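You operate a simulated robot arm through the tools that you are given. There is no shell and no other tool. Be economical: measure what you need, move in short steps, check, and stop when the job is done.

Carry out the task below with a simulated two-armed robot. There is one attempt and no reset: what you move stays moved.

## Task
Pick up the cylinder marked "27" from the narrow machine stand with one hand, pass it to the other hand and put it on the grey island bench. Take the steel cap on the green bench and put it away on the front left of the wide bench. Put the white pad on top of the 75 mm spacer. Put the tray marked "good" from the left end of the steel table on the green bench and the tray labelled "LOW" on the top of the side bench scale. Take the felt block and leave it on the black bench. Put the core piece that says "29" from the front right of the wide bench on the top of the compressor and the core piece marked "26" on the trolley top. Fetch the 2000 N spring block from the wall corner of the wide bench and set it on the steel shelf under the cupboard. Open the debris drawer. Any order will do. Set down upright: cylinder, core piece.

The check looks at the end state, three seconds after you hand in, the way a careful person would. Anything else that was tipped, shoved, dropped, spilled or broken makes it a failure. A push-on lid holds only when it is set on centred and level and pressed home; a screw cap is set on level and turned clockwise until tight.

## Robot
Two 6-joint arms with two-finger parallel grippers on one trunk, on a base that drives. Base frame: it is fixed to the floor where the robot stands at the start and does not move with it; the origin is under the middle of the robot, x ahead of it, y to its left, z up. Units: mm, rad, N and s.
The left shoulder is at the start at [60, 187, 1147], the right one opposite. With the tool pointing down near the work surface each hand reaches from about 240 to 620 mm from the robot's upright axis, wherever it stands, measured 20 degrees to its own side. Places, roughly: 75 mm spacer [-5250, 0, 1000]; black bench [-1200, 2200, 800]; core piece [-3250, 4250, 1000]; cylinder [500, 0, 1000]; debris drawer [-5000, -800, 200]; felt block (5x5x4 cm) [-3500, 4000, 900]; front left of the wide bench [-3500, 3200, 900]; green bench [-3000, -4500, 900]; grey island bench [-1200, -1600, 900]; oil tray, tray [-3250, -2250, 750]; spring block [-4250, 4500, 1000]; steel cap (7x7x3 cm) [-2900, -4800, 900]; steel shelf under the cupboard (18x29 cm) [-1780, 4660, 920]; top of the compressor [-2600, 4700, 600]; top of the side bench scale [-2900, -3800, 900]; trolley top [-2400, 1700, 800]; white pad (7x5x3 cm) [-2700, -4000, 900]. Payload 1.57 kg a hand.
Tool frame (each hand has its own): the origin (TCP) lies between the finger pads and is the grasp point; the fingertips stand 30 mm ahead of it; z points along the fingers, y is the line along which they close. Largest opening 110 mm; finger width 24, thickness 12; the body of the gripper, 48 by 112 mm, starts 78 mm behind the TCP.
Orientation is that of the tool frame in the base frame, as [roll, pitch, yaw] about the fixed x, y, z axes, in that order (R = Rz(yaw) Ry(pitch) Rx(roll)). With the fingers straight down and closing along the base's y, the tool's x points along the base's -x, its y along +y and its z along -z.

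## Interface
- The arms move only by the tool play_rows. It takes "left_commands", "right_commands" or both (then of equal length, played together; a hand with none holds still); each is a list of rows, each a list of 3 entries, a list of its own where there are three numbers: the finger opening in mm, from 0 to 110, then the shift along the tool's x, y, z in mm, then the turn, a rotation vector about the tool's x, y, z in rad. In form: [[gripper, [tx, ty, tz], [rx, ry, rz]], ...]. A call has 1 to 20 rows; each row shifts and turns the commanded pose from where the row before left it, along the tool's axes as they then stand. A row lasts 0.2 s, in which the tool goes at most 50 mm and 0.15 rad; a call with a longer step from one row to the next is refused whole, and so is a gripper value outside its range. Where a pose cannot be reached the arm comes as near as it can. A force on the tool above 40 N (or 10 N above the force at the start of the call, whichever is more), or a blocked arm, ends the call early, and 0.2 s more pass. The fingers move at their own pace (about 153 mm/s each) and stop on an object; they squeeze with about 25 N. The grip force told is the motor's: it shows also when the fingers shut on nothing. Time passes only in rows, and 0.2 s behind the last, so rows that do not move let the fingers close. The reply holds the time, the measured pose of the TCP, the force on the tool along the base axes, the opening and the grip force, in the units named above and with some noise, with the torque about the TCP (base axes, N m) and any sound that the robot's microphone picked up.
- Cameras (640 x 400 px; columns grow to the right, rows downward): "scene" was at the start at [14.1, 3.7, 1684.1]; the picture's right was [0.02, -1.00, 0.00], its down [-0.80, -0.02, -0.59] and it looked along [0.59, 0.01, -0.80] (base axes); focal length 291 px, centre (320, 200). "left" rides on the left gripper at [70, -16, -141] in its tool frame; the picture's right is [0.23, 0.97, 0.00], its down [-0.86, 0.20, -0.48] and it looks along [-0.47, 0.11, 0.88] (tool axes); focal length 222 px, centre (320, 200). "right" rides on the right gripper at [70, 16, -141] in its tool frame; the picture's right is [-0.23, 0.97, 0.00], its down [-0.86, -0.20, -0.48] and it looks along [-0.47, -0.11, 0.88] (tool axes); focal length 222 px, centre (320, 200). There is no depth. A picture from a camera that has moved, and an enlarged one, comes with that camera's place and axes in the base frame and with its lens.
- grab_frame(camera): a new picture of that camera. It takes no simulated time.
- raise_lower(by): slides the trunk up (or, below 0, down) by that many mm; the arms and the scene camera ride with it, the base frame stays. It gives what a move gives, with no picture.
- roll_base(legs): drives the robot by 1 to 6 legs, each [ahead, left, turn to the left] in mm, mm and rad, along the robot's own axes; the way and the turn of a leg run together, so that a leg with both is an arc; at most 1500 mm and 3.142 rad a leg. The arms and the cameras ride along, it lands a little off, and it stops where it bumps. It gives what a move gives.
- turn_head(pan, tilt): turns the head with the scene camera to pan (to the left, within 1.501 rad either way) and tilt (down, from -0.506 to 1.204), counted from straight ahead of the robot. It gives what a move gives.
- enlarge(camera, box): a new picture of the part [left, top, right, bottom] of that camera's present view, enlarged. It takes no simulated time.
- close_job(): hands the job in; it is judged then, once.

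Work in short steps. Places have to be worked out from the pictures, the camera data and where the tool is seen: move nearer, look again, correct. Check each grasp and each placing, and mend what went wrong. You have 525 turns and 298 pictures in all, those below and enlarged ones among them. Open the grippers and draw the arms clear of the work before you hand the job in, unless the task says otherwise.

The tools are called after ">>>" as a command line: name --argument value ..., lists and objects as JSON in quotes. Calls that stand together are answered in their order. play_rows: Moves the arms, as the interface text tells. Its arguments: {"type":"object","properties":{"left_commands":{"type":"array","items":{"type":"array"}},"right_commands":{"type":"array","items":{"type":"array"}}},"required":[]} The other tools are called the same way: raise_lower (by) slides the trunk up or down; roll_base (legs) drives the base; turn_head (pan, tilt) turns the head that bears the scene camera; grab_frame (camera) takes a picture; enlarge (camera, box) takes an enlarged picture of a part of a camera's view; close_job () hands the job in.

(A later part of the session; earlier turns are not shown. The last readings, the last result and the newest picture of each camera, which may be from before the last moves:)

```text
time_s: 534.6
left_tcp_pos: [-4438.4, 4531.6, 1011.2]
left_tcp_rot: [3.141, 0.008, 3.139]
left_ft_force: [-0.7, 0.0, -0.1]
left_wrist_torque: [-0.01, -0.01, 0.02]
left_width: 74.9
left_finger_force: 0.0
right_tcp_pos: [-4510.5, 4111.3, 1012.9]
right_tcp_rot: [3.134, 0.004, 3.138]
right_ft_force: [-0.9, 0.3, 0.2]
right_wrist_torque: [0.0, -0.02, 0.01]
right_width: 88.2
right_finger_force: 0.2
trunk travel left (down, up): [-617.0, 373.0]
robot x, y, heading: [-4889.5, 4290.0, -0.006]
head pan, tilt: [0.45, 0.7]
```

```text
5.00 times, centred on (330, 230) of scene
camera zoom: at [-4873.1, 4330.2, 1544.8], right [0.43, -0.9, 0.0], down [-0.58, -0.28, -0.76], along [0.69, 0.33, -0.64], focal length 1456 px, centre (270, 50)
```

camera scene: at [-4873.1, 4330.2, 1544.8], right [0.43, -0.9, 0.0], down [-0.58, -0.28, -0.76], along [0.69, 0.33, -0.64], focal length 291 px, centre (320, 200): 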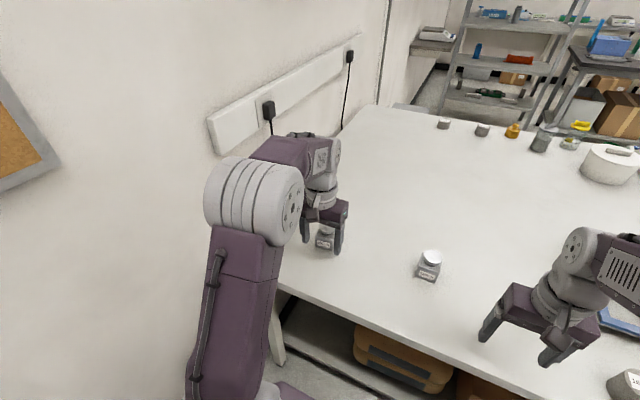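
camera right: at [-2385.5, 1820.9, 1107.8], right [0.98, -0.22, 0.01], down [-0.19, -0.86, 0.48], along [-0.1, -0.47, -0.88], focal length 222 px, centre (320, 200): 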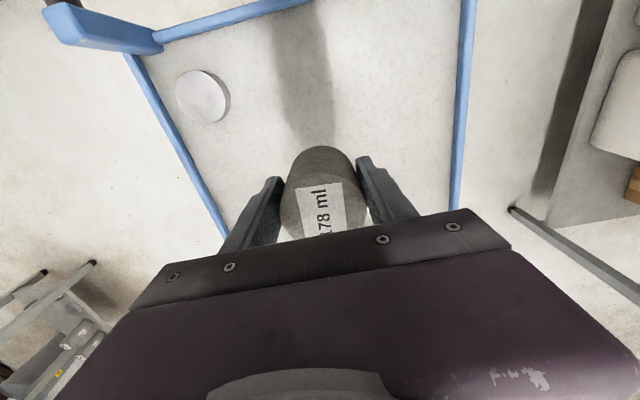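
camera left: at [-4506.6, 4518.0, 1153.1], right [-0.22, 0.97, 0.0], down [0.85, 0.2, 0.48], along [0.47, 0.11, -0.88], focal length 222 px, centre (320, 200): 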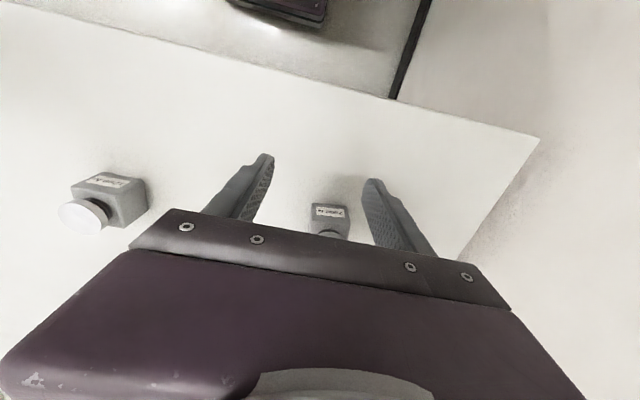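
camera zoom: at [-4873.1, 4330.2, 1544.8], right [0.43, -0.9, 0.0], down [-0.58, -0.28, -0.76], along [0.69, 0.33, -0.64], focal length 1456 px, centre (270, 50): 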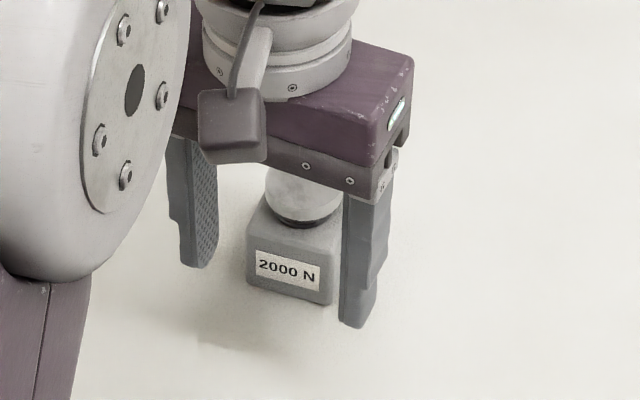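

It is confirmed as 2000 N; the block is centred near (-4320,4571). I drive 70 mm closer and position the left hand over it.

>>> roll_base --legs '[[70, 0, 0]]'

>>> play_rows --left_commands '[[90, [-24, 20, 0], [0, 0, 0]], [90, [-24, 20, 0], [0, 0, 0]], [90, [0, 0, 0], [0, 0, 0]]]'

>>> grab_frame --camera "left"

>>> enlarge --camera "scene" --box '[270, 190, 390, 290]'

```text
time_s: 535.6
left_tcp_pos: [-4366.0, 4530.4, 1012.3]
left_tcp_rot: [-3.141, 0.007, 3.136]
left_ft_force: [0.0, 0.3, -0.3]
left_wrist_torque: [0.01, 0.03, 0.03]
left_width: 74.9
left_finger_force: 0.1
right_tcp_pos: [-4439.6, 4109.5, 1012.1]
right_tcp_rot: [3.137, 0.004, 3.138]
right_ft_force: [0.9, 0.2, -0.3]
right_wrist_torque: [0.01, 0.05, -0.01]
right_width: 88.3
right_finger_force: 0.1
trunk travel left (down, up): [-617.0, 373.0]
robot x, y, heading: [-4815.4, 4289.5, -0.008]
head pan, tilt: [0.45, 0.7]
```

```text
time_s: 536.4
left_tcp_pos: [-4317.7, 4570.0, 1012.9]
left_tcp_rot: [-3.141, 0.007, 3.136]
left_ft_force: [-0.9, 0.1, 0.0]
left_wrist_torque: [0.04, -0.03, -0.01]
left_width: 89.9
left_finger_force: 0.0
right_tcp_pos: [-4440.4, 4107.8, 1011.4]
right_tcp_rot: [3.135, 0.008, 3.137]
right_ft_force: [-1.6, -0.2, 0.0]
right_wrist_torque: [0.02, -0.05, -0.01]
right_width: 87.9
right_finger_force: 0.0
trunk travel left (down, up): [-617.0, 373.0]
robot x, y, heading: [-4817.8, 4288.9, -0.001]
head pan, tilt: [0.45, 0.7]
```

```text
112 pictures are left
camera left: at [-4387.4, 4555.4, 1154.3], right [-0.22, 0.97, 0.0], down [0.85, 0.2, 0.49], along [0.47, 0.11, -0.87], focal length 222 px, centre (320, 200)
```

left: 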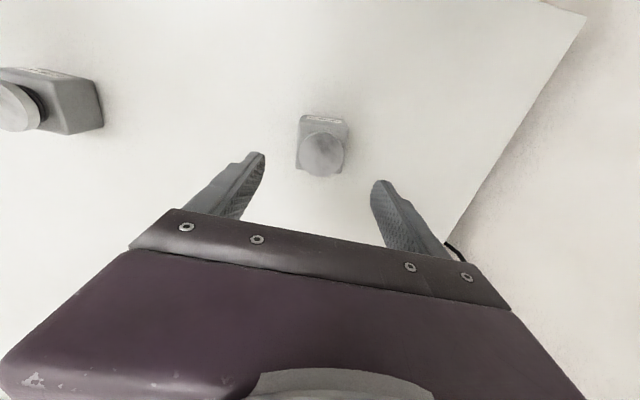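

```text
4.00 times, centred on (330, 240) of scene
camera zoom: at [-4803.7, 4328.3, 1544.9], right [0.43, -0.9, 0.0], down [-0.58, -0.28, -0.77], along [0.69, 0.33, -0.64], focal length 1164 px, centre (280, 40)
```

zoom: 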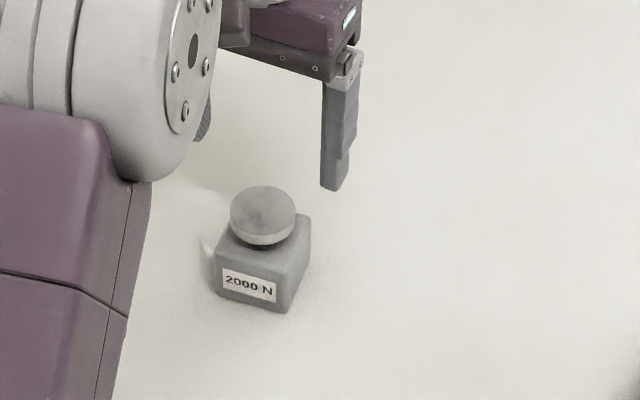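

The knob and block are centred at (-4325,4570). I go down and grip the block body.

>>> play_rows --left_commands '[[85, [6, 0, 30], [0, 0, 0]], [85, [0, 0, 40], [0, 0, 0]], [85, [0, 0, 30], [0, 0, 0]], [85, [0, 0, 14], [0, 0, 0]], [85, [0, 0, 0], [0, 0, 0]], [0, [0, 0, 0], [0, 0, 0]], [0, [0, 0, 0], [0, 0, 0]], [0, [0, 0, 0], [0, 0, 0]], [0, [0, 0, -3], [0, 0, 0]], [0, [0, 0, -5], [0, 0, 0]], [0, [0, 0, -8], [0, 0, 0]]]'

>>> grab_frame --camera "left"

```text
time_s: 538.8
left_tcp_pos: [-4324.1, 4571.9, 913.9]
left_tcp_rot: [-3.141, 0.006, 3.136]
left_ft_force: [-0.9, -0.7, -6.8]
left_wrist_torque: [-0.02, 0.06, 0.0]
left_width: 55.8
left_finger_force: 25.2
right_tcp_pos: [-4438.9, 4108.5, 1011.8]
right_tcp_rot: [3.135, 0.005, 3.136]
right_ft_force: [0.2, 0.1, -0.5]
right_wrist_torque: [0.01, 0.02, 0.02]
right_width: 88.0
right_finger_force: 0.1
trunk travel left (down, up): [-617.0, 373.0]
robot x, y, heading: [-4817.6, 4289.1, -0.005]
head pan, tilt: [0.45, 0.7]
```

```text
110 pictures are left
camera left: at [-4392.4, 4556.8, 1055.3], right [-0.22, 0.97, 0.0], down [0.85, 0.2, 0.48], along [0.47, 0.11, -0.88], focal length 222 px, centre (320, 200)
```

left: 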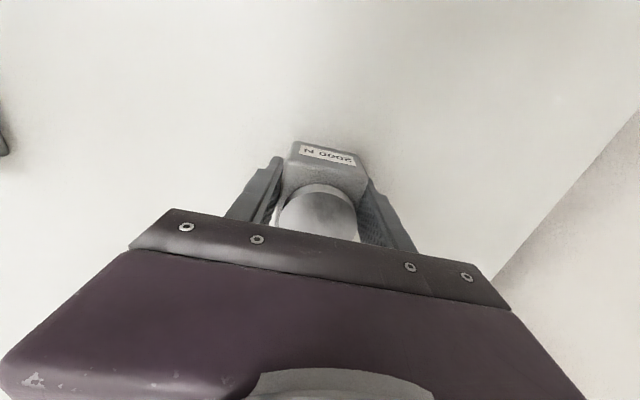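

The block is held at 6.8 N. I lift gently and tuck it in.

>>> play_rows --left_commands '[[0, [0, 0, -10], [0, 0, 0]], [0, [0, 0, -20], [0, 0, 0]], [0, [0, 0, -25], [0, 0, 0]], [0, [0, 0, -25], [0, 0, 0]], [0, [0, 0, -20], [0, 0, 0]], [0, [20, -15, 0], [0, 0, 0]], [0, [30, -30, 0], [0, 0, 0]], [0, [30, -35, 0], [0, 0, 0]], [0, [30, -35, 0], [0, 0, 0]], [0, [10, -20, 0], [0, 0, 0]]]'

>>> roll_base --legs '[[-180, 0, 0], [0, -1400, 0], [0, -1200, 0]]'

```text
time_s: 541.0
left_tcp_pos: [-4442.9, 4438.2, 1012.1]
left_tcp_rot: [-3.141, 0.006, 3.137]
left_ft_force: [-0.9, -0.1, -6.7]
left_wrist_torque: [0.0, 0.04, 0.0]
left_width: 56.1
left_finger_force: 24.6
right_tcp_pos: [-4439.6, 4109.3, 1011.4]
right_tcp_rot: [3.135, 0.005, 3.138]
right_ft_force: [1.1, -0.3, -0.8]
right_wrist_torque: [0.02, 0.02, 0.01]
right_width: 88.1
right_finger_force: 0.0
trunk travel left (down, up): [-617.0, 373.0]
robot x, y, heading: [-4817.8, 4290.1, -0.001]
head pan, tilt: [0.45, 0.7]
```

```text
time_s: 554.9
left_tcp_pos: [-4639.8, 1827.0, 1011.5]
left_tcp_rot: [-3.141, 0.006, -3.14]
left_ft_force: [0.2, 1.0, -5.9]
left_wrist_torque: [0.01, 0.04, 0.01]
left_width: 56.0
left_finger_force: 25.5
right_tcp_pos: [-4634.3, 1498.7, 1011.5]
right_tcp_rot: [3.135, 0.005, -3.141]
right_ft_force: [-0.2, 0.1, -0.4]
right_wrist_torque: [0.03, 0.0, 0.01]
right_width: 88.1
right_finger_force: 0.1
trunk travel left (down, up): [-617.0, 373.0]
robot x, y, heading: [-5017.4, 1674.6, 0.002]
head pan, tilt: [0.45, 0.7]
```

>>> roll_base --legs '[[1450, 0, 0], [470, 0, 0], [0, 0, 1.57], [0, -190, 0]]'

```text
time_s: 569.6
left_tcp_pos: [-3020.7, 2050.4, 1011.2]
left_tcp_rot: [-3.141, 0.006, -1.573]
left_ft_force: [0.1, 0.1, -6.4]
left_wrist_torque: [-0.03, 0.02, -0.01]
left_width: 55.8
left_finger_force: 25.5
right_tcp_pos: [-2691.2, 2054.5, 1012.4]
right_tcp_rot: [3.135, 0.006, -1.573]
right_ft_force: [-0.1, 0.3, 0.1]
right_wrist_torque: [0.04, -0.03, -0.01]
right_width: 87.8
right_finger_force: 0.1
trunk travel left (down, up): [-617.0, 373.0]
robot x, y, heading: [-2870.3, 1673.2, 1.566]
head pan, tilt: [0.45, 0.7]
```

I shift a little left for clearance from the trolley and drive north.

>>> roll_base --legs '[[0, 35, 0], [1400, 0, 0], [300, 0, 0], [0, -1000, 0]]'

>>> turn_head --pan 0 --tilt 0.4

>>> grab_frame --camera "scene"

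```text
time_s: 583.4
left_tcp_pos: [-2042.4, 3738.3, 1011.5]
left_tcp_rot: [3.141, 0.008, -1.591]
left_ft_force: [-0.1, 0.2, -6.9]
left_wrist_torque: [-0.04, 0.02, -0.02]
left_width: 55.9
left_finger_force: 24.7
right_tcp_pos: [-1713.1, 3738.3, 1012.1]
right_tcp_rot: [3.135, 0.008, -1.592]
right_ft_force: [-0.4, -1.0, 0.2]
right_wrist_torque: [-0.01, 0.01, -0.03]
right_width: 87.9
right_finger_force: 0.0
trunk travel left (down, up): [-617.0, 373.0]
robot x, y, heading: [-1897.5, 3361.1, 1.552]
head pan, tilt: [0.45, 0.7]
```

```text
time_s: 584.3
left_tcp_pos: [-2040.9, 3739.6, 1011.2]
left_tcp_rot: [-3.141, 0.006, -1.591]
left_ft_force: [0.2, 0.6, -6.5]
left_wrist_torque: [-0.01, 0.03, 0.02]
left_width: 55.7
left_finger_force: 25.2
right_tcp_pos: [-1713.8, 3739.0, 1012.2]
right_tcp_rot: [3.134, 0.007, -1.591]
right_ft_force: [-0.1, -0.3, 0.3]
right_wrist_torque: [0.01, -0.01, 0.0]
right_width: 87.7
right_finger_force: 0.2
trunk travel left (down, up): [-617.0, 373.0]
robot x, y, heading: [-1900.2, 3362.4, 1.551]
head pan, tilt: [0.0, 0.4]
```

```text
109 pictures are left
camera scene: at [-1898.8, 3396.1, 1571.6], right [1.0, -0.02, 0.0], down [-0.01, -0.39, -0.92], along [0.02, 0.92, -0.39], focal length 291 px, centre (320, 200)
```

scene: 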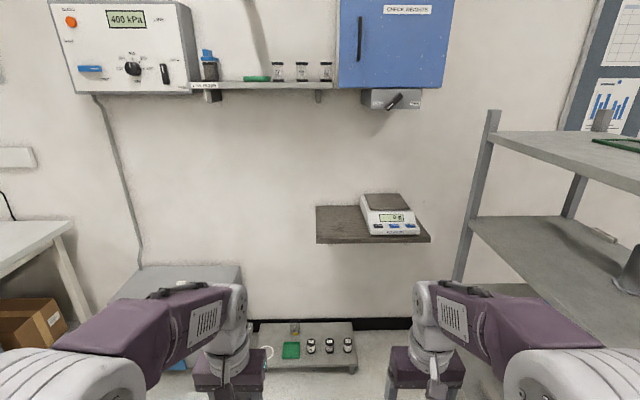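

The steel shelf has its free left part around (-1785,4660), next to a scale. I shift right and drive closer.

>>> roll_base --legs '[[0, 0, 0.019], [0, -150, 0], [550, 0, 0]]'

>>> turn_head --pan 0 --tilt 0.6

>>> grab_frame --camera "scene"

```text
time_s: 588.8
left_tcp_pos: [-1901.0, 4290.1, 1011.4]
left_tcp_rot: [3.141, 0.008, -1.57]
left_ft_force: [-0.8, 0.0, -6.7]
left_wrist_torque: [-0.04, 0.01, 0.02]
left_width: 55.7
left_finger_force: 25.3
right_tcp_pos: [-1572.3, 4296.5, 1011.8]
right_tcp_rot: [3.134, 0.005, -1.569]
right_ft_force: [-0.4, -0.1, 0.3]
right_wrist_torque: [-0.04, 0.02, -0.03]
right_width: 87.8
right_finger_force: 0.0
trunk travel left (down, up): [-617.0, 373.0]
robot x, y, heading: [-1749.9, 3915.1, 1.572]
head pan, tilt: [0.0, 0.4]
```

```text
time_s: 589.6
left_tcp_pos: [-1900.5, 4290.4, 1011.9]
left_tcp_rot: [-3.14, 0.006, -1.57]
left_ft_force: [0.5, -0.1, -8.2]
left_wrist_torque: [0.0, 0.02, 0.02]
left_width: 56.2
left_finger_force: 25.1
right_tcp_pos: [-1572.6, 4297.9, 1012.2]
right_tcp_rot: [3.135, 0.006, -1.568]
right_ft_force: [-0.7, -0.1, -0.4]
right_wrist_torque: [0.0, 0.01, 0.0]
right_width: 88.1
right_finger_force: 0.0
trunk travel left (down, up): [-617.0, 373.0]
robot x, y, heading: [-1751.8, 3915.2, 1.571]
head pan, tilt: [0.0, 0.6]
```

```text
108 pictures are left
camera scene: at [-1750.3, 3947.4, 1553.5], right [1.0, 0.0, 0.0], down [0.0, -0.57, -0.82], along [0.0, 0.82, -0.57], focal length 291 px, centre (320, 200)
```

scene: 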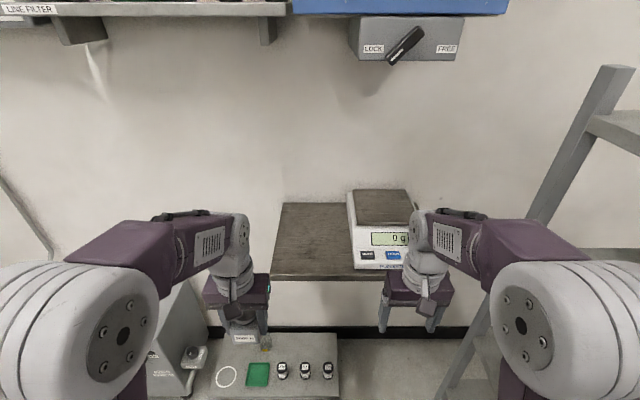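

The shelf top is at about z 930; the free part spans x -1884..-1650 and y 4495..4825. I retract the right hand, drive in and extend the block to (-1775,4640).

>>> play_rows --right_commands '[[88, [35, 0, 0], [0, 0, 0]], [88, [35, 0, 0], [0, 0, 0]], [88, [35, 0, 0], [0, 0, 0]]]'

>>> roll_base --legs '[[0, -95, 0], [170, 0, 0]]'

>>> play_rows --left_commands '[[0, [-36, -5, 0], [0, 0, 0]], [0, [-36, -5, 0], [0, 0, 0]], [0, [-36, -5, 0], [0, 0, 0]], [0, [-36, -5, 0], [0, 0, 0]], [0, [-36, -5, 0], [0, 0, 0]]]'

>>> grab_frame --camera "scene"

>>> grab_frame --camera "left"

```text
time_s: 590.4
left_tcp_pos: [-1900.8, 4289.5, 1012.7]
left_tcp_rot: [3.141, 0.006, -1.568]
left_ft_force: [0.1, 0.0, -6.8]
left_wrist_torque: [-0.04, -0.01, 0.01]
left_width: 56.0
left_finger_force: 25.0
right_tcp_pos: [-1570.9, 4192.1, 1011.1]
right_tcp_rot: [3.135, 0.007, -1.569]
right_ft_force: [0.2, -0.6, 0.2]
right_wrist_torque: [0.02, 0.02, -0.01]
right_width: 88.0
right_finger_force: 0.1
trunk travel left (down, up): [-617.0, 373.0]
robot x, y, heading: [-1747.7, 3912.7, 1.57]
head pan, tilt: [0.0, 0.6]
```

```text
time_s: 592.5
left_tcp_pos: [-1804.8, 4458.4, 1011.7]
left_tcp_rot: [3.141, 0.006, -1.571]
left_ft_force: [0.2, 0.1, -6.3]
left_wrist_torque: [-0.03, 0.01, -0.02]
left_width: 56.0
left_finger_force: 24.4
right_tcp_pos: [-1475.0, 4361.5, 1010.7]
right_tcp_rot: [3.133, 0.008, -1.569]
right_ft_force: [0.6, 0.4, -0.3]
right_wrist_torque: [-0.03, 0.04, 0.02]
right_width: 87.9
right_finger_force: 0.1
trunk travel left (down, up): [-617.0, 373.0]
robot x, y, heading: [-1654.9, 4083.1, 1.575]
head pan, tilt: [0.0, 0.6]
```

```text
time_s: 593.8
left_tcp_pos: [-1778.4, 4638.4, 1010.7]
left_tcp_rot: [3.142, 0.001, -1.571]
left_ft_force: [0.8, 0.4, -6.9]
left_wrist_torque: [-0.04, 0.03, -0.01]
left_width: 56.0
left_finger_force: 25.3
right_tcp_pos: [-1476.3, 4363.2, 1009.4]
right_tcp_rot: [3.135, 0.004, -1.569]
right_ft_force: [0.0, 0.4, -0.3]
right_wrist_torque: [0.0, -0.01, 0.0]
right_width: 88.1
right_finger_force: 0.1
trunk travel left (down, up): [-617.0, 373.0]
robot x, y, heading: [-1653.0, 4087.4, 1.576]
head pan, tilt: [0.0, 0.6]
```

```text
107 pictures are left
camera scene: at [-1654.4, 4118.0, 1553.4], right [1.0, 0.0, 0.0], down [0.0, -0.57, -0.82], along [0.0, 0.82, -0.57], focal length 291 px, centre (320, 200)
```

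scene: 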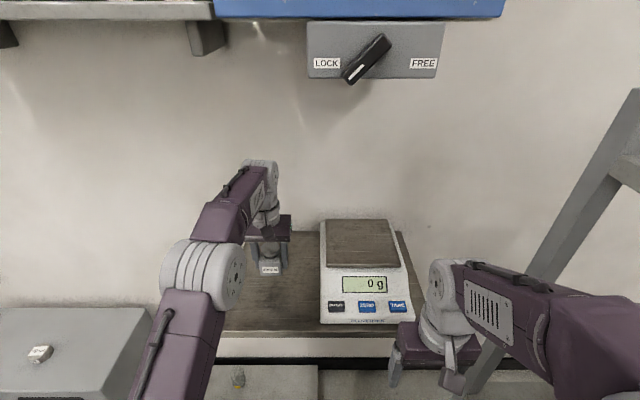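

```text
106 pictures are left
camera left: at [-1761.0, 4569.6, 1152.5], right [-0.97, -0.23, 0.0], down [-0.2, 0.85, 0.48], along [-0.11, 0.47, -0.88], focal length 222 px, centre (320, 200)
```

left: 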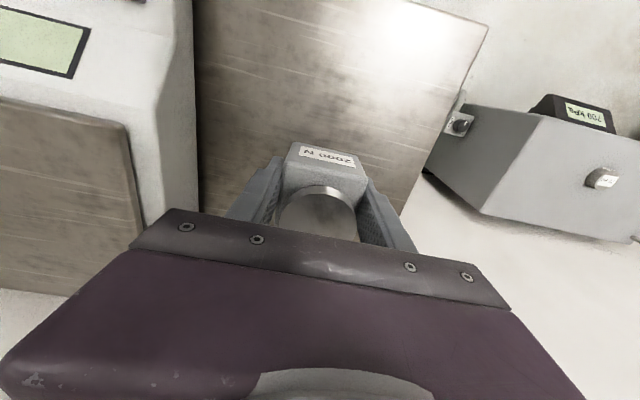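

The block is over the free part of the shelf. I lower it.

>>> play_rows --left_commands '[[0, [0, 0, 15], [0, 0, 0]], [0, [0, 0, 12], [0, 0, 0]], [0, [0, 0, 5], [0, 0, 0]]]'

>>> play_rows --left_commands '[[0, [0, 0, 3], [0, 0, 0]], [0, [0, 0, 3], [0, 0, 0]]]'

>>> enlarge --camera "scene" --box '[220, 200, 340, 300]'

```text
time_s: 594.5
left_tcp_pos: [-1780.6, 4638.4, 981.3]
left_tcp_rot: [3.142, 0.005, -1.571]
left_ft_force: [-0.2, 0.3, -6.9]
left_wrist_torque: [-0.02, -0.01, -0.01]
left_width: 55.9
left_finger_force: 24.9
right_tcp_pos: [-1474.7, 4360.5, 1011.1]
right_tcp_rot: [3.134, 0.006, -1.571]
right_ft_force: [0.0, 0.2, 0.4]
right_wrist_torque: [0.02, 0.0, 0.01]
right_width: 88.0
right_finger_force: 0.0
trunk travel left (down, up): [-617.0, 373.0]
robot x, y, heading: [-1654.4, 4084.9, 1.573]
head pan, tilt: [0.0, 0.6]
```

```text
time_s: 595.1
left_tcp_pos: [-1779.7, 4640.2, 974.0]
left_tcp_rot: [-3.141, 0.005, -1.572]
left_ft_force: [-0.7, 0.5, -6.5]
left_wrist_torque: [-0.05, 0.02, 0.0]
left_width: 56.0
left_finger_force: 24.7
right_tcp_pos: [-1475.5, 4361.4, 1010.4]
right_tcp_rot: [3.136, 0.005, -1.57]
right_ft_force: [0.0, 0.1, -0.4]
right_wrist_torque: [0.01, 0.0, 0.02]
right_width: 87.8
right_finger_force: 0.0
trunk travel left (down, up): [-617.0, 373.0]
robot x, y, heading: [-1650.9, 4084.7, 1.576]
head pan, tilt: [0.0, 0.6]
```

```text
4.00 times, centred on (280, 250) of scene
camera zoom: at [-1654.5, 4115.4, 1553.4], right [1.0, 0.0, 0.0], down [0.0, -0.57, -0.82], along [0.0, 0.82, -0.57], focal length 1164 px, centre (480, 0)
```

zoom: 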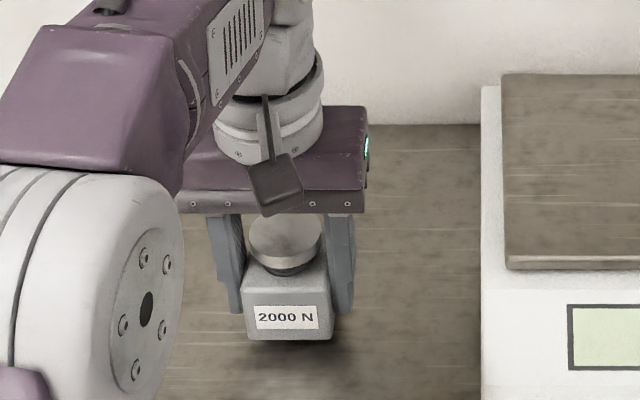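

Close now. I use small steps to contact.

>>> play_rows --left_commands '[[0, [0, 0, 2], [0, 0, 0]], [0, [0, 0, 2], [0, 0, 0]]]'

>>> play_rows --left_commands '[[0, [0, 0, 2], [0, 0, 0]], [0, [0, 0, 2], [0, 0, 0]]]'

>>> play_rows --left_commands '[[0, [0, 0, 2], [0, 0, 0]], [0, [0, 0, 2], [0, 0, 0]]]'

```text
time_s: 595.8
left_tcp_pos: [-1781.3, 4640.1, 970.1]
left_tcp_rot: [-3.141, 0.006, -1.571]
left_ft_force: [0.2, -0.6, -6.5]
left_wrist_torque: [-0.04, -0.05, -0.01]
left_width: 55.7
left_finger_force: 25.3
right_tcp_pos: [-1476.2, 4361.4, 1010.5]
right_tcp_rot: [3.134, 0.006, -1.569]
right_ft_force: [-0.8, -0.4, -0.2]
right_wrist_torque: [0.01, 0.0, 0.0]
right_width: 87.9
right_finger_force: 0.1
trunk travel left (down, up): [-617.0, 373.0]
robot x, y, heading: [-1657.3, 4086.4, 1.578]
head pan, tilt: [0.0, 0.6]
```

```text
time_s: 596.4
left_tcp_pos: [-1779.2, 4639.0, 967.3]
left_tcp_rot: [3.142, 0.005, -1.57]
left_ft_force: [-0.8, 0.7, -6.3]
left_wrist_torque: [-0.02, -0.01, -0.02]
left_width: 55.6
left_finger_force: 24.6
right_tcp_pos: [-1475.5, 4361.7, 1009.9]
right_tcp_rot: [3.133, 0.006, -1.569]
right_ft_force: [-0.3, 0.0, -0.9]
right_wrist_torque: [-0.01, -0.03, 0.03]
right_width: 88.1
right_finger_force: 0.0
trunk travel left (down, up): [-617.0, 373.0]
robot x, y, heading: [-1651.7, 4080.5, 1.573]
head pan, tilt: [0.0, 0.6]
```

```text
time_s: 597.0
left_tcp_pos: [-1780.4, 4640.3, 961.5]
left_tcp_rot: [3.141, 0.006, -1.572]
left_ft_force: [0.5, 0.8, -6.8]
left_wrist_torque: [-0.03, -0.01, -0.03]
left_width: 55.8
left_finger_force: 25.2
right_tcp_pos: [-1475.0, 4361.9, 1009.8]
right_tcp_rot: [3.134, 0.006, -1.569]
right_ft_force: [0.6, 0.5, -0.4]
right_wrist_torque: [0.01, 0.02, -0.01]
right_width: 88.2
right_finger_force: 0.0
trunk travel left (down, up): [-617.0, 373.0]
robot x, y, heading: [-1654.4, 4078.7, 1.572]
head pan, tilt: [0.0, 0.6]
```

>>> play_rows --left_commands '[[0, [0, 0, 2], [0, 0, 0]], [0, [0, 0, 2], [0, 0, 0]]]'

>>> play_rows --left_commands '[[0, [0, 0, 2], [0, 0, 0]], [0, [0, 0, 2], [0, 0, 0]]]'

>>> play_rows --left_commands '[[0, [0, 0, 2], [0, 0, 0]], [0, [0, 0, 2], [0, 0, 0]]]'

```text
time_s: 597.5
left_tcp_pos: [-1779.5, 4639.2, 959.0]
left_tcp_rot: [-3.142, 0.004, -1.572]
left_ft_force: [0.1, 0.3, -5.9]
left_wrist_torque: [-0.01, 0.03, 0.0]
left_width: 56.1
left_finger_force: 25.3
right_tcp_pos: [-1474.8, 4360.5, 1010.3]
right_tcp_rot: [3.134, 0.005, -1.568]
right_ft_force: [0.2, 0.6, 0.5]
right_wrist_torque: [-0.02, 0.01, -0.03]
right_width: 87.9
right_finger_force: 0.1
trunk travel left (down, up): [-617.0, 373.0]
robot x, y, heading: [-1654.9, 4085.1, 1.573]
head pan, tilt: [0.0, 0.6]
```

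```text
time_s: 598.1
left_tcp_pos: [-1779.4, 4638.6, 958.9]
left_tcp_rot: [-3.141, 0.014, -1.571]
left_ft_force: [-3.1, 7.1, 20.8]
left_wrist_torque: [-0.4, 0.11, -0.08]
left_width: 56.1
left_finger_force: 25.1
right_tcp_pos: [-1474.9, 4359.6, 1011.5]
right_tcp_rot: [3.134, 0.004, -1.57]
right_ft_force: [0.5, -0.1, 0.6]
right_wrist_torque: [-0.01, -0.02, -0.02]
right_width: 87.9
right_finger_force: 0.1
trunk travel left (down, up): [-617.0, 373.0]
robot x, y, heading: [-1655.3, 4077.3, 1.572]
head pan, tilt: [0.0, 0.6]
```

```text
time_s: 598.8
left_tcp_pos: [-1778.9, 4636.5, 953.0]
left_tcp_rot: [-3.141, 0.009, -1.568]
left_ft_force: [-2.9, 3.8, 22.5]
left_wrist_torque: [-0.09, 0.03, 0.18]
left_width: 56.1
left_finger_force: 25.4
right_tcp_pos: [-1474.4, 4358.5, 1011.1]
right_tcp_rot: [3.135, 0.008, -1.57]
right_ft_force: [1.4, -0.3, 0.0]
right_wrist_torque: [-0.01, 0.02, 0.0]
right_width: 87.8
right_finger_force: 0.0
trunk travel left (down, up): [-617.0, 373.0]
robot x, y, heading: [-1654.4, 4081.1, 1.575]
head pan, tilt: [0.0, 0.6]
```

The block is seated. I ease up 3 mm, release and lift straight up.

>>> play_rows --left_commands '[[0, [0, 0, -3], [0, 0, 0]], [62, [0, 0, 0], [0, 0, 0]], [75, [0, 0, 0], [0, 0, 0]], [80, [0, 0, -10], [0, 0, 0]], [80, [0, 0, -30], [0, 0, 0]], [80, [0, 0, -30], [0, 0, 0]], [80, [35, 0, -10], [0, 0, 0]], [80, [40, 0, 0], [0, 0, 0]], [80, [40, 0, 0], [0, 0, 0]], [80, [40, 0, 0], [0, 0, 0]]]'

>>> roll_base --legs '[[-250, 0, 0]]'

>>> grab_frame --camera "scene"

```text
time_s: 601.0
left_tcp_pos: [-1779.5, 4481.6, 1034.0]
left_tcp_rot: [-3.14, 0.008, -1.572]
left_ft_force: [-0.1, -0.8, 1.1]
left_wrist_torque: [0.01, 0.02, -0.01]
left_width: 80.0
left_finger_force: 0.0
right_tcp_pos: [-1475.2, 4358.8, 1011.0]
right_tcp_rot: [3.135, 0.009, -1.568]
right_ft_force: [-1.4, 0.2, -0.4]
right_wrist_torque: [0.02, 0.02, 0.02]
right_width: 88.1
right_finger_force: 0.1
trunk travel left (down, up): [-617.0, 373.0]
robot x, y, heading: [-1654.2, 4085.4, 1.572]
head pan, tilt: [0.0, 0.6]
```

```text
time_s: 602.8
left_tcp_pos: [-1778.0, 4236.5, 1034.7]
left_tcp_rot: [-3.141, 0.006, -1.57]
left_ft_force: [0.2, 0.4, 0.6]
left_wrist_torque: [0.02, -0.05, 0.01]
left_width: 79.8
left_finger_force: 0.0
right_tcp_pos: [-1474.7, 4113.2, 1010.1]
right_tcp_rot: [3.135, 0.006, -1.571]
right_ft_force: [-0.5, 1.2, 1.0]
right_wrist_torque: [0.01, 0.02, -0.01]
right_width: 88.3
right_finger_force: 0.0
trunk travel left (down, up): [-617.0, 373.0]
robot x, y, heading: [-1655.9, 3835.4, 1.569]
head pan, tilt: [0.0, 0.6]
```

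```text
104 pictures are left
camera scene: at [-1654.1, 3866.5, 1553.5], right [1.0, 0.0, 0.0], down [0.0, -0.57, -0.82], along [0.0, 0.82, -0.57], focal length 291 px, centre (320, 200)
```

scene: 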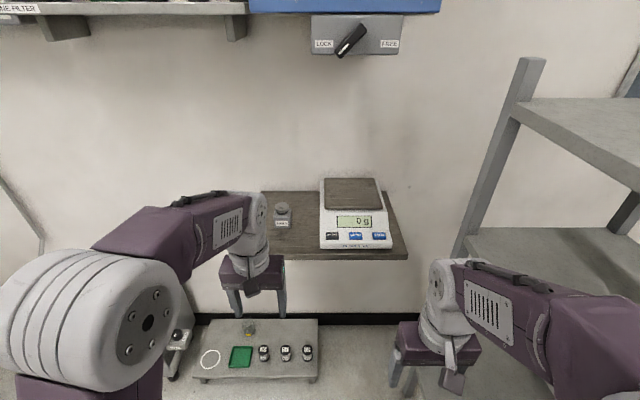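

The spring block is on the shelf. Before finishing, I check the gray jar on the wide bench, because I heard a snap near it earlier.

>>> roll_base --legs '[[-150, 0, 0], [0, 0, 1.571], [850, 0, 0]]'

>>> turn_head --pan 0 --tilt 0.55

>>> grab_frame --camera "scene"

>>> enlarge --camera "scene" --box '[240, 150, 440, 270]'

```text
time_s: 612.1
left_tcp_pos: [-2916.0, 3560.6, 1034.3]
left_tcp_rot: [3.14, 0.007, -0.003]
left_ft_force: [0.0, 0.6, 0.5]
left_wrist_torque: [0.01, -0.03, 0.0]
left_width: 80.0
left_finger_force: 0.1
right_tcp_pos: [-2791.7, 3864.3, 1011.7]
right_tcp_rot: [3.136, 0.006, -0.002]
right_ft_force: [0.6, -0.4, -0.6]
right_wrist_torque: [0.02, -0.02, 0.0]
right_width: 88.3
right_finger_force: 0.1
trunk travel left (down, up): [-617.0, 373.0]
robot x, y, heading: [-2518.3, 3679.3, 3.139]
head pan, tilt: [0.0, 0.6]
```

```text
time_s: 612.8
left_tcp_pos: [-2916.1, 3560.8, 1035.1]
left_tcp_rot: [-3.141, 0.006, -0.002]
left_ft_force: [-0.2, 0.2, -0.3]
left_wrist_torque: [0.02, -0.02, 0.04]
left_width: 80.1
left_finger_force: 0.1
right_tcp_pos: [-2791.9, 3864.0, 1011.3]
right_tcp_rot: [3.133, 0.007, -0.002]
right_ft_force: [-0.2, 0.3, -0.5]
right_wrist_torque: [0.01, -0.02, -0.02]
right_width: 87.9
right_finger_force: 0.0
trunk travel left (down, up): [-617.0, 373.0]
robot x, y, heading: [-2518.3, 3682.2, 3.144]
head pan, tilt: [0.0, 0.55]
```

```text
103 pictures are left
camera scene: at [-2545.1, 3686.0, 1558.0], right [0.0, 1.0, 0.0], down [0.52, 0.0, -0.85], along [-0.85, 0.0, -0.52], focal length 291 px, centre (320, 200)
```

scene: 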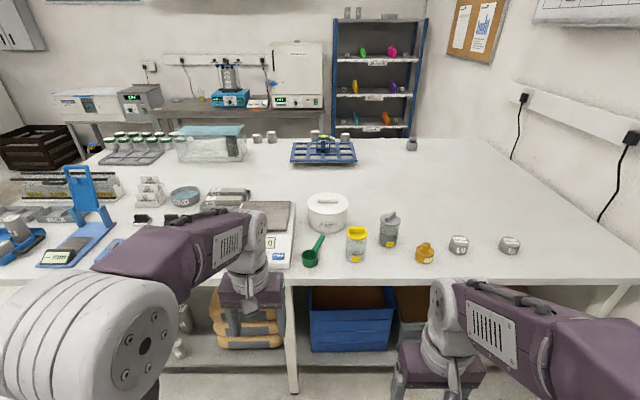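

```text
3.20 times, centred on (340, 210) of scene
camera zoom: at [-2545.1, 3686.0, 1558.0], right [0.0, 1.0, 0.0], down [0.52, 0.0, -0.85], along [-0.85, 0.0, -0.52], focal length 932 px, centre (256, 168)
```

zoom: 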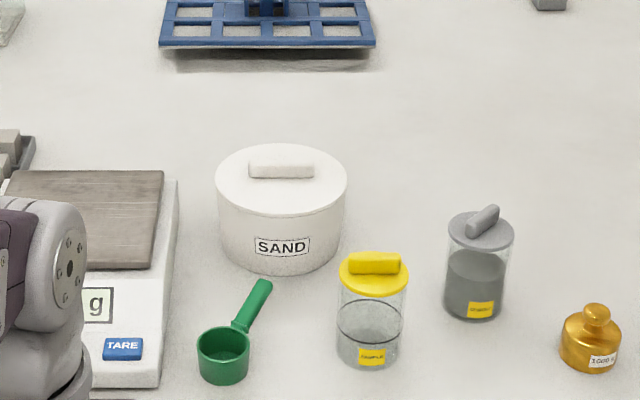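

The gray-lidded jar seems to have moved: before, it was near x -3334, and now it is near -3382, so my left hand must have pushed it by its lid handle. I zoom in to check its lid.

>>> enlarge --camera "scene" --box '[340, 200, 410, 270]'

```text
5.71 times, centred on (375, 235) of scene
camera zoom: at [-2545.1, 3686.0, 1558.0], right [0.0, 1.0, 0.0], down [0.52, 0.0, -0.85], along [-0.85, 0.0, -0.52], focal length 1663 px, centre (6, 0)
```

zoom: 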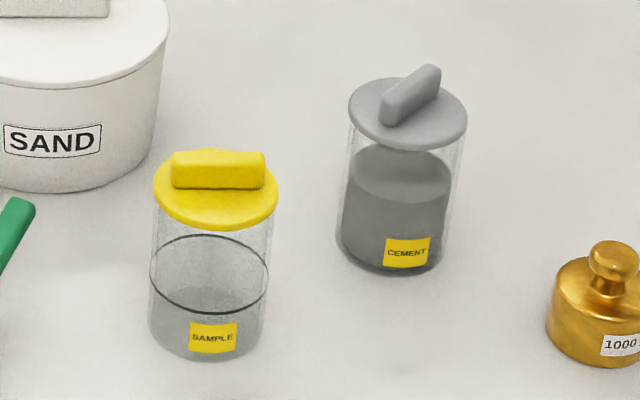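

The cement jar is upright with its lid on, but it was pushed about 48 mm and the lid handle was turned. I will restore it: raise both hands well clear, drive up and grip the jar body with the right hand.

>>> play_rows --left_commands '[[80, [20, 0, -25], [0, 0, 0]], [80, [20, 0, -15], [0, 0, 0]], [80, [20, 0, 0], [0, 0, 0]]]' --right_commands '[[105, [-10, 0, -25], [0, 0, 0]], [105, [-10, 0, -25], [0, 0, 0]], [105, [-10, 0, -10], [0, 0, 0]]]'

>>> roll_base --legs '[[0, -90, 0], [370, 0, 0]]'

>>> play_rows --right_commands '[[105, [-30, 0, 0], [0, 0, 0]], [105, [-35, 0, 0], [0, 0, 0]], [105, [-35, 0, 0], [0, 0, 0]], [105, [-35, 0, 0], [0, 0, 0]], [105, [-35, 0, 0], [0, 0, 0]]]'

>>> grab_frame --camera "right"

>>> grab_frame --camera "scene"

```text
time_s: 613.6
left_tcp_pos: [-2855.0, 3561.4, 1074.0]
left_tcp_rot: [3.141, 0.007, -0.002]
left_ft_force: [0.5, 0.7, 0.5]
left_wrist_torque: [-0.01, 0.02, 0.02]
left_width: 79.9
left_finger_force: 0.1
right_tcp_pos: [-2822.6, 3864.9, 1070.9]
right_tcp_rot: [3.135, 0.008, -0.001]
right_ft_force: [0.9, 0.5, 0.4]
right_wrist_torque: [0.01, 0.02, 0.02]
right_width: 105.1
right_finger_force: 0.0
trunk travel left (down, up): [-617.0, 373.0]
robot x, y, heading: [-2511.1, 3681.4, 3.143]
head pan, tilt: [0.0, 0.55]
```

```text
time_s: 616.6
left_tcp_pos: [-3218.2, 3650.6, 1073.9]
left_tcp_rot: [-3.141, 0.008, 0.002]
left_ft_force: [0.3, 0.3, 0.2]
left_wrist_torque: [0.01, -0.02, 0.0]
left_width: 80.0
left_finger_force: 0.0
right_tcp_pos: [-3186.2, 3954.9, 1070.9]
right_tcp_rot: [3.135, 0.006, 0.004]
right_ft_force: [0.0, 0.3, -0.2]
right_wrist_torque: [-0.03, -0.01, 0.04]
right_width: 105.4
right_finger_force: 0.1
trunk travel left (down, up): [-617.0, 373.0]
robot x, y, heading: [-2879.7, 3769.4, -3.137]
head pan, tilt: [0.0, 0.55]
```

```text
time_s: 617.8
left_tcp_pos: [-3219.2, 3650.3, 1074.6]
left_tcp_rot: [3.141, 0.005, 0.004]
left_ft_force: [0.6, -0.1, -0.3]
left_wrist_torque: [0.01, -0.02, 0.04]
left_width: 80.3
left_finger_force: 0.1
right_tcp_pos: [-3357.0, 3950.7, 1068.7]
right_tcp_rot: [3.136, 0.006, 0.005]
right_ft_force: [0.1, 0.5, 0.2]
right_wrist_torque: [-0.01, 0.0, -0.01]
right_width: 105.1
right_finger_force: 0.0
trunk travel left (down, up): [-617.0, 373.0]
robot x, y, heading: [-2873.9, 3773.3, -3.14]
head pan, tilt: [0.0, 0.55]
```

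```text
100 pictures are left
camera right: at [-3286.3, 3937.6, 1211.1], right [-0.22, -0.97, 0.01], down [-0.85, 0.2, 0.48], along [-0.47, 0.1, -0.88], focal length 222 px, centre (320, 200)
```

right: 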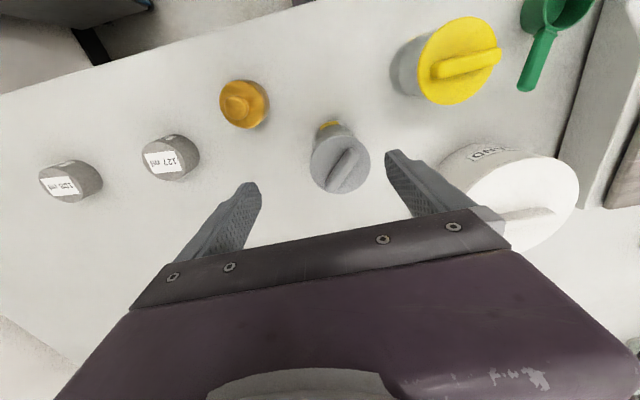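

```text
99 pictures are left
camera scene: at [-2910.3, 3776.4, 1557.9], right [0.0, 1.0, 0.0], down [0.52, 0.0, -0.85], along [-0.85, 0.0, -0.52], focal length 291 px, centre (320, 200)
```

scene: 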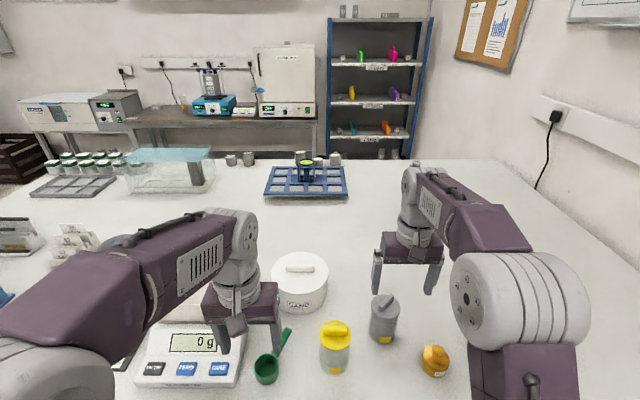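

The jar is at about (-3379,3937); the neighbouring jar's handle lies along y, while this one is turned about 40°. I go down around the jar body, well clear of the lid, and grip it.

>>> play_rows --right_commands '[[106, [-22, 13, 0], [0, 0, 0]], [106, [0, 0, 35], [0, 0, 0]], [106, [0, 0, 35], [0, 0, 0]]]'

>>> grab_frame --camera "right"

```text
time_s: 618.6
left_tcp_pos: [-3218.5, 3649.2, 1074.2]
left_tcp_rot: [-3.14, 0.006, 0.002]
left_ft_force: [-0.9, 0.5, 0.8]
left_wrist_torque: [-0.02, 0.04, 0.0]
left_width: 79.6
left_finger_force: 0.1
right_tcp_pos: [-3376.6, 3939.3, 1001.2]
right_tcp_rot: [3.136, 0.008, 0.002]
right_ft_force: [-0.1, -0.3, -0.4]
right_wrist_torque: [-0.02, -0.03, 0.05]
right_width: 105.9
right_finger_force: 0.0
trunk travel left (down, up): [-617.0, 373.0]
robot x, y, heading: [-2881.8, 3778.3, -3.136]
head pan, tilt: [0.0, 0.55]
```

```text
98 pictures are left
camera right: at [-3306.4, 3924.7, 1142.4], right [-0.22, -0.97, 0.01], down [-0.85, 0.2, 0.48], along [-0.47, 0.1, -0.88], focal length 222 px, centre (320, 200)
```

right: 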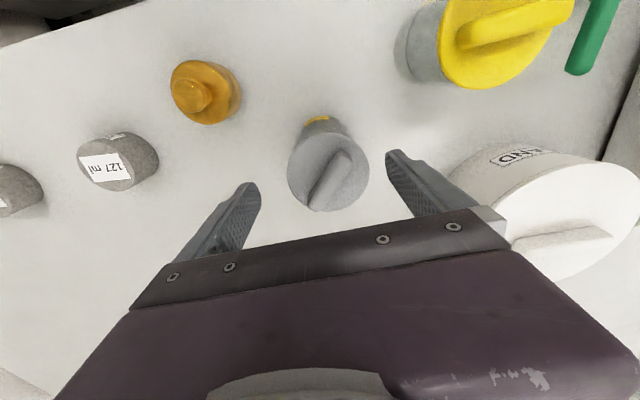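

>>> play_rows --right_commands '[[106, [-1, 5, 30], [0, 0, 0]], [106, [0, 0, 30], [0, 0, 0]], [106, [0, 0, 16], [0, 0, 0]], [90, [0, 0, 0], [0, 0, 0]], [60, [0, 0, 0], [0, 0, 0]], [60, [0, 0, 0], [0, 0, 0]], [60, [0, 0, 0], [0, 0, 0]]]'

>>> grab_frame --camera "right"

```text
time_s: 620.2
left_tcp_pos: [-3217.5, 3649.4, 1073.6]
left_tcp_rot: [3.141, 0.005, 0.005]
left_ft_force: [0.2, -0.2, 0.2]
left_wrist_torque: [0.02, -0.03, 0.0]
left_width: 79.9
left_finger_force: 0.0
right_tcp_pos: [-3380.5, 3933.6, 925.1]
right_tcp_rot: [3.136, 0.006, 0.003]
right_ft_force: [-0.4, 0.7, 0.0]
right_wrist_torque: [0.1, 0.02, -0.01]
right_width: 70.6
right_finger_force: 25.2
trunk travel left (down, up): [-617.0, 373.0]
robot x, y, heading: [-2877.2, 3774.4, -3.142]
head pan, tilt: [0.0, 0.55]
```

```text
97 pictures are left
camera right: at [-3309.9, 3918.8, 1067.1], right [-0.22, -0.97, 0.01], down [-0.85, 0.2, 0.48], along [-0.47, 0.1, -0.88], focal length 222 px, centre (320, 200)
```

right: 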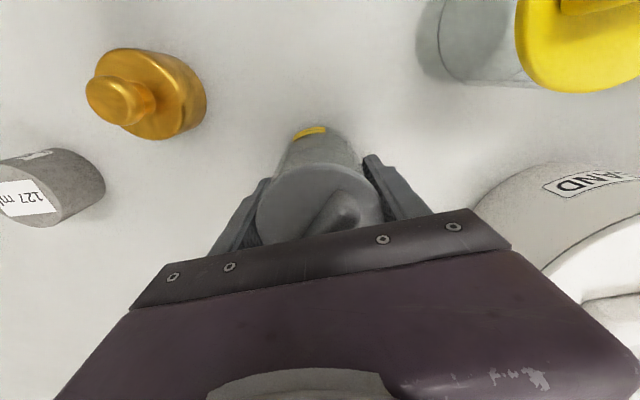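

Gripped at 70.6 mm. I lift it 5 mm, move it back 46 mm and set it down.

>>> play_rows --right_commands '[[60, [0, 0, -3], [0, 0, 0]], [60, [0, 0, -3], [0, 0, 0]], [60, [10, -1, 0], [0, 0, 0]], [60, [13, -1, 0], [0, 0, 0]], [60, [13, -1, 0], [0, 0, 0]], [60, [10, -1, 0], [0, 0, 0]], [60, [0, 0, 0], [0, 0, 0]]]'

>>> play_rows --right_commands '[[60, [0, 0, 3], [0, 0, 0]], [60, [0, 0, 2], [0, 0, 0]], [60, [0, 0, 0], [0, 0, 0]]]'

```text
time_s: 621.8
left_tcp_pos: [-3219.5, 3650.0, 1073.0]
left_tcp_rot: [-3.141, 0.004, 0.003]
left_ft_force: [-0.4, 0.1, 0.9]
left_wrist_torque: [-0.01, -0.05, -0.04]
left_width: 80.1
left_finger_force: 0.0
right_tcp_pos: [-3335.7, 3938.9, 932.4]
right_tcp_rot: [3.134, 0.006, 0.002]
right_ft_force: [0.2, -0.1, -0.5]
right_wrist_torque: [0.02, 0.01, 0.04]
right_width: 70.4
right_finger_force: 24.8
trunk travel left (down, up): [-617.0, 373.0]
robot x, y, heading: [-2878.1, 3776.4, -3.138]
head pan, tilt: [0.0, 0.55]
```

```text
time_s: 622.6
left_tcp_pos: [-3216.7, 3649.8, 1075.8]
left_tcp_rot: [3.14, 0.01, 0.005]
left_ft_force: [0.3, -0.2, 0.9]
left_wrist_torque: [0.0, -0.01, 0.01]
left_width: 80.0
left_finger_force: 0.1
right_tcp_pos: [-3334.0, 3937.9, 930.8]
right_tcp_rot: [3.135, 0.013, 0.005]
right_ft_force: [0.1, 3.2, 28.2]
right_wrist_torque: [-0.06, 0.31, -0.04]
right_width: 70.4
right_finger_force: 24.2
trunk travel left (down, up): [-617.0, 373.0]
robot x, y, heading: [-2874.4, 3776.6, -3.139]
head pan, tilt: [0.0, 0.55]
```

The force is higher than expected, so I look before doing anything else.

>>> enlarge --camera "scene" --box '[320, 250, 460, 390]'

>>> grab_frame --camera "right"

```text
2.86 times, centred on (390, 320) of scene
camera zoom: at [-2904.3, 3775.8, 1558.4], right [0.0, 1.0, 0.0], down [0.52, 0.0, -0.85], along [-0.85, 0.0, -0.52], focal length 832 px, centre (120, -143)
```

zoom: 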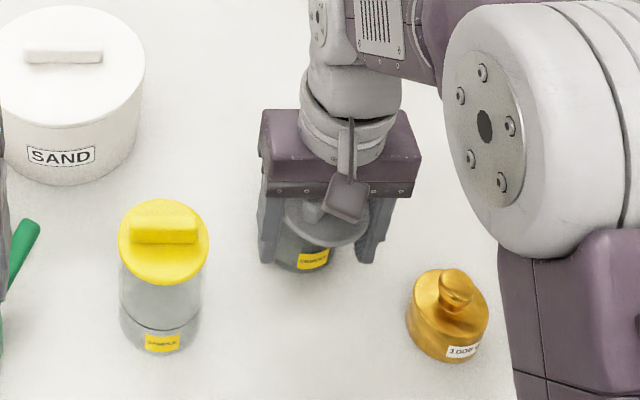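

```text
95 pictures are left
camera right: at [-3262.2, 3922.8, 1070.5], right [-0.22, -0.97, 0.01], down [-0.85, 0.2, 0.49], along [-0.48, 0.1, -0.87], focal length 222 px, centre (320, 200)
```

right: 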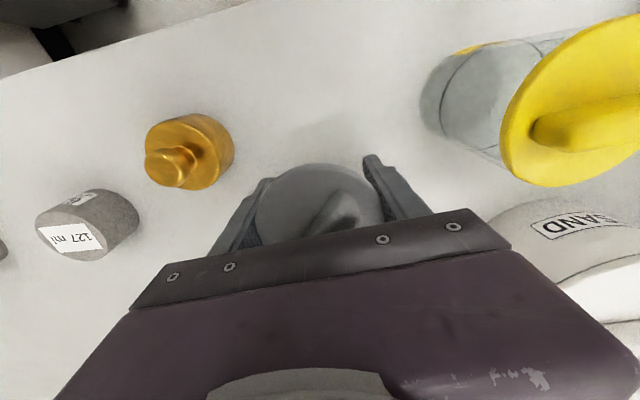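

The jar tilted in the grip because its base stayed put. I reverse the motion to stand it upright again.

>>> play_rows --right_commands '[[60, [0, 0, -3], [0, 0, 0]], [60, [-10, 1, 0], [0, 0, 0]], [60, [-12, 1, 0], [0, 0, 0]], [60, [-12, 1, 0], [0, 0, 0]], [60, [-12, 1, 0], [0, 0, 0]], [60, [0, 0, 0], [0, 0, 0]]]'

>>> grab_frame --camera "right"

>>> enlarge --camera "scene" --box '[320, 250, 460, 390]'

```text
time_s: 624.0
left_tcp_pos: [-3217.5, 3649.3, 1074.6]
left_tcp_rot: [3.14, 0.006, 0.004]
left_ft_force: [-0.8, -0.4, 0.6]
left_wrist_torque: [-0.03, -0.01, 0.0]
left_width: 79.9
left_finger_force: 0.1
right_tcp_pos: [-3380.3, 3934.7, 929.7]
right_tcp_rot: [3.135, 0.007, 0.003]
right_ft_force: [1.3, 0.3, 7.0]
right_wrist_torque: [-0.12, -0.08, 0.02]
right_width: 70.2
right_finger_force: 25.4
trunk travel left (down, up): [-617.0, 373.0]
robot x, y, heading: [-2878.0, 3776.0, -3.137]
head pan, tilt: [0.0, 0.55]
```

```text
94 pictures are left
camera right: at [-3309.0, 3918.8, 1071.2], right [-0.22, -0.97, 0.01], down [-0.85, 0.2, 0.48], along [-0.47, 0.1, -0.88], focal length 222 px, centre (320, 200)
```

right: 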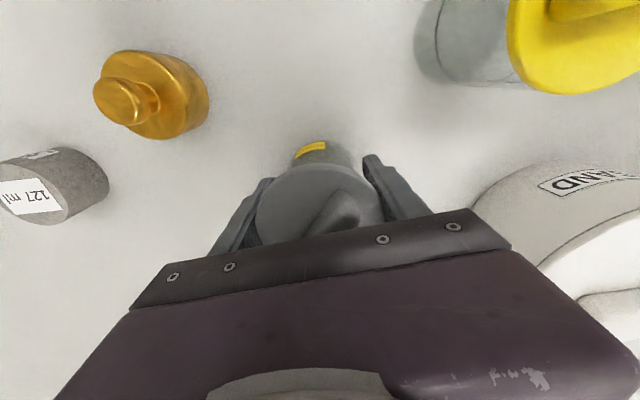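

```text
2.86 times, centred on (390, 320) of scene
camera zoom: at [-2906.8, 3776.0, 1558.0], right [0.0, 1.0, 0.0], down [0.52, 0.0, -0.85], along [-0.85, 0.0, -0.52], focal length 832 px, centre (120, -143)
```

zoom: 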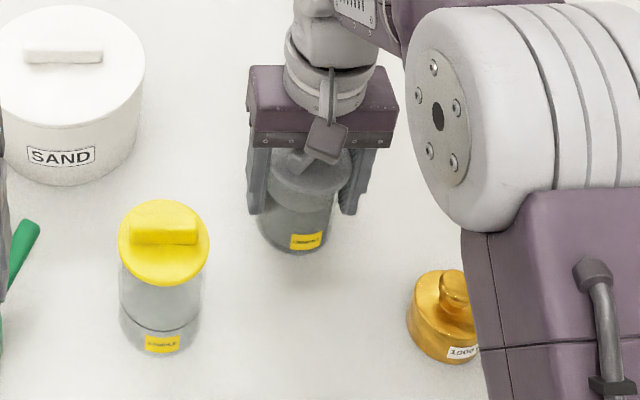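

Nearly upright; the base has crept back slightly. I move another 8 mm to make it vertical, then open slowly.

>>> play_rows --right_commands '[[60, [-5, 0, 0], [0, 0, 0]], [60, [-4, 0, 0], [0, 0, 0]], [60, [0, 0, 0], [0, 0, 0]]]'

>>> grab_frame --camera "right"

```text
time_s: 624.8
left_tcp_pos: [-3217.0, 3649.9, 1074.1]
left_tcp_rot: [3.141, 0.007, 0.004]
left_ft_force: [0.2, -0.1, -0.4]
left_wrist_torque: [0.02, -0.01, -0.01]
left_width: 79.8
left_finger_force: 0.1
right_tcp_pos: [-3389.3, 3933.1, 930.0]
right_tcp_rot: [3.134, 0.006, 0.004]
right_ft_force: [1.0, 0.6, 4.8]
right_wrist_torque: [-0.02, -0.09, 0.0]
right_width: 69.8
right_finger_force: 25.0
trunk travel left (down, up): [-617.0, 373.0]
robot x, y, heading: [-2876.8, 3773.6, -3.137]
head pan, tilt: [0.0, 0.55]
```

```text
92 pictures are left
camera right: at [-3318.5, 3919.0, 1071.2], right [-0.22, -0.97, 0.01], down [-0.85, 0.2, 0.48], along [-0.47, 0.1, -0.88], focal length 222 px, centre (320, 200)
```

right: 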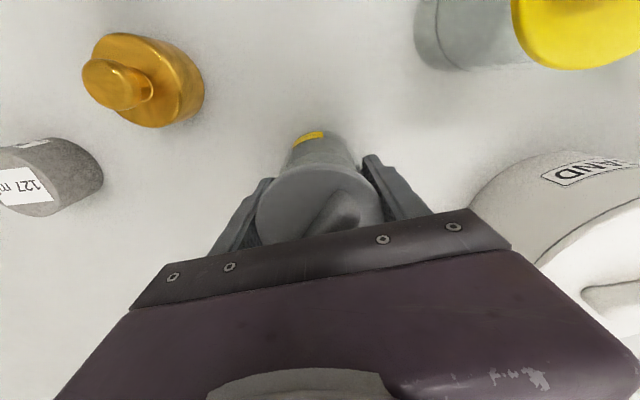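

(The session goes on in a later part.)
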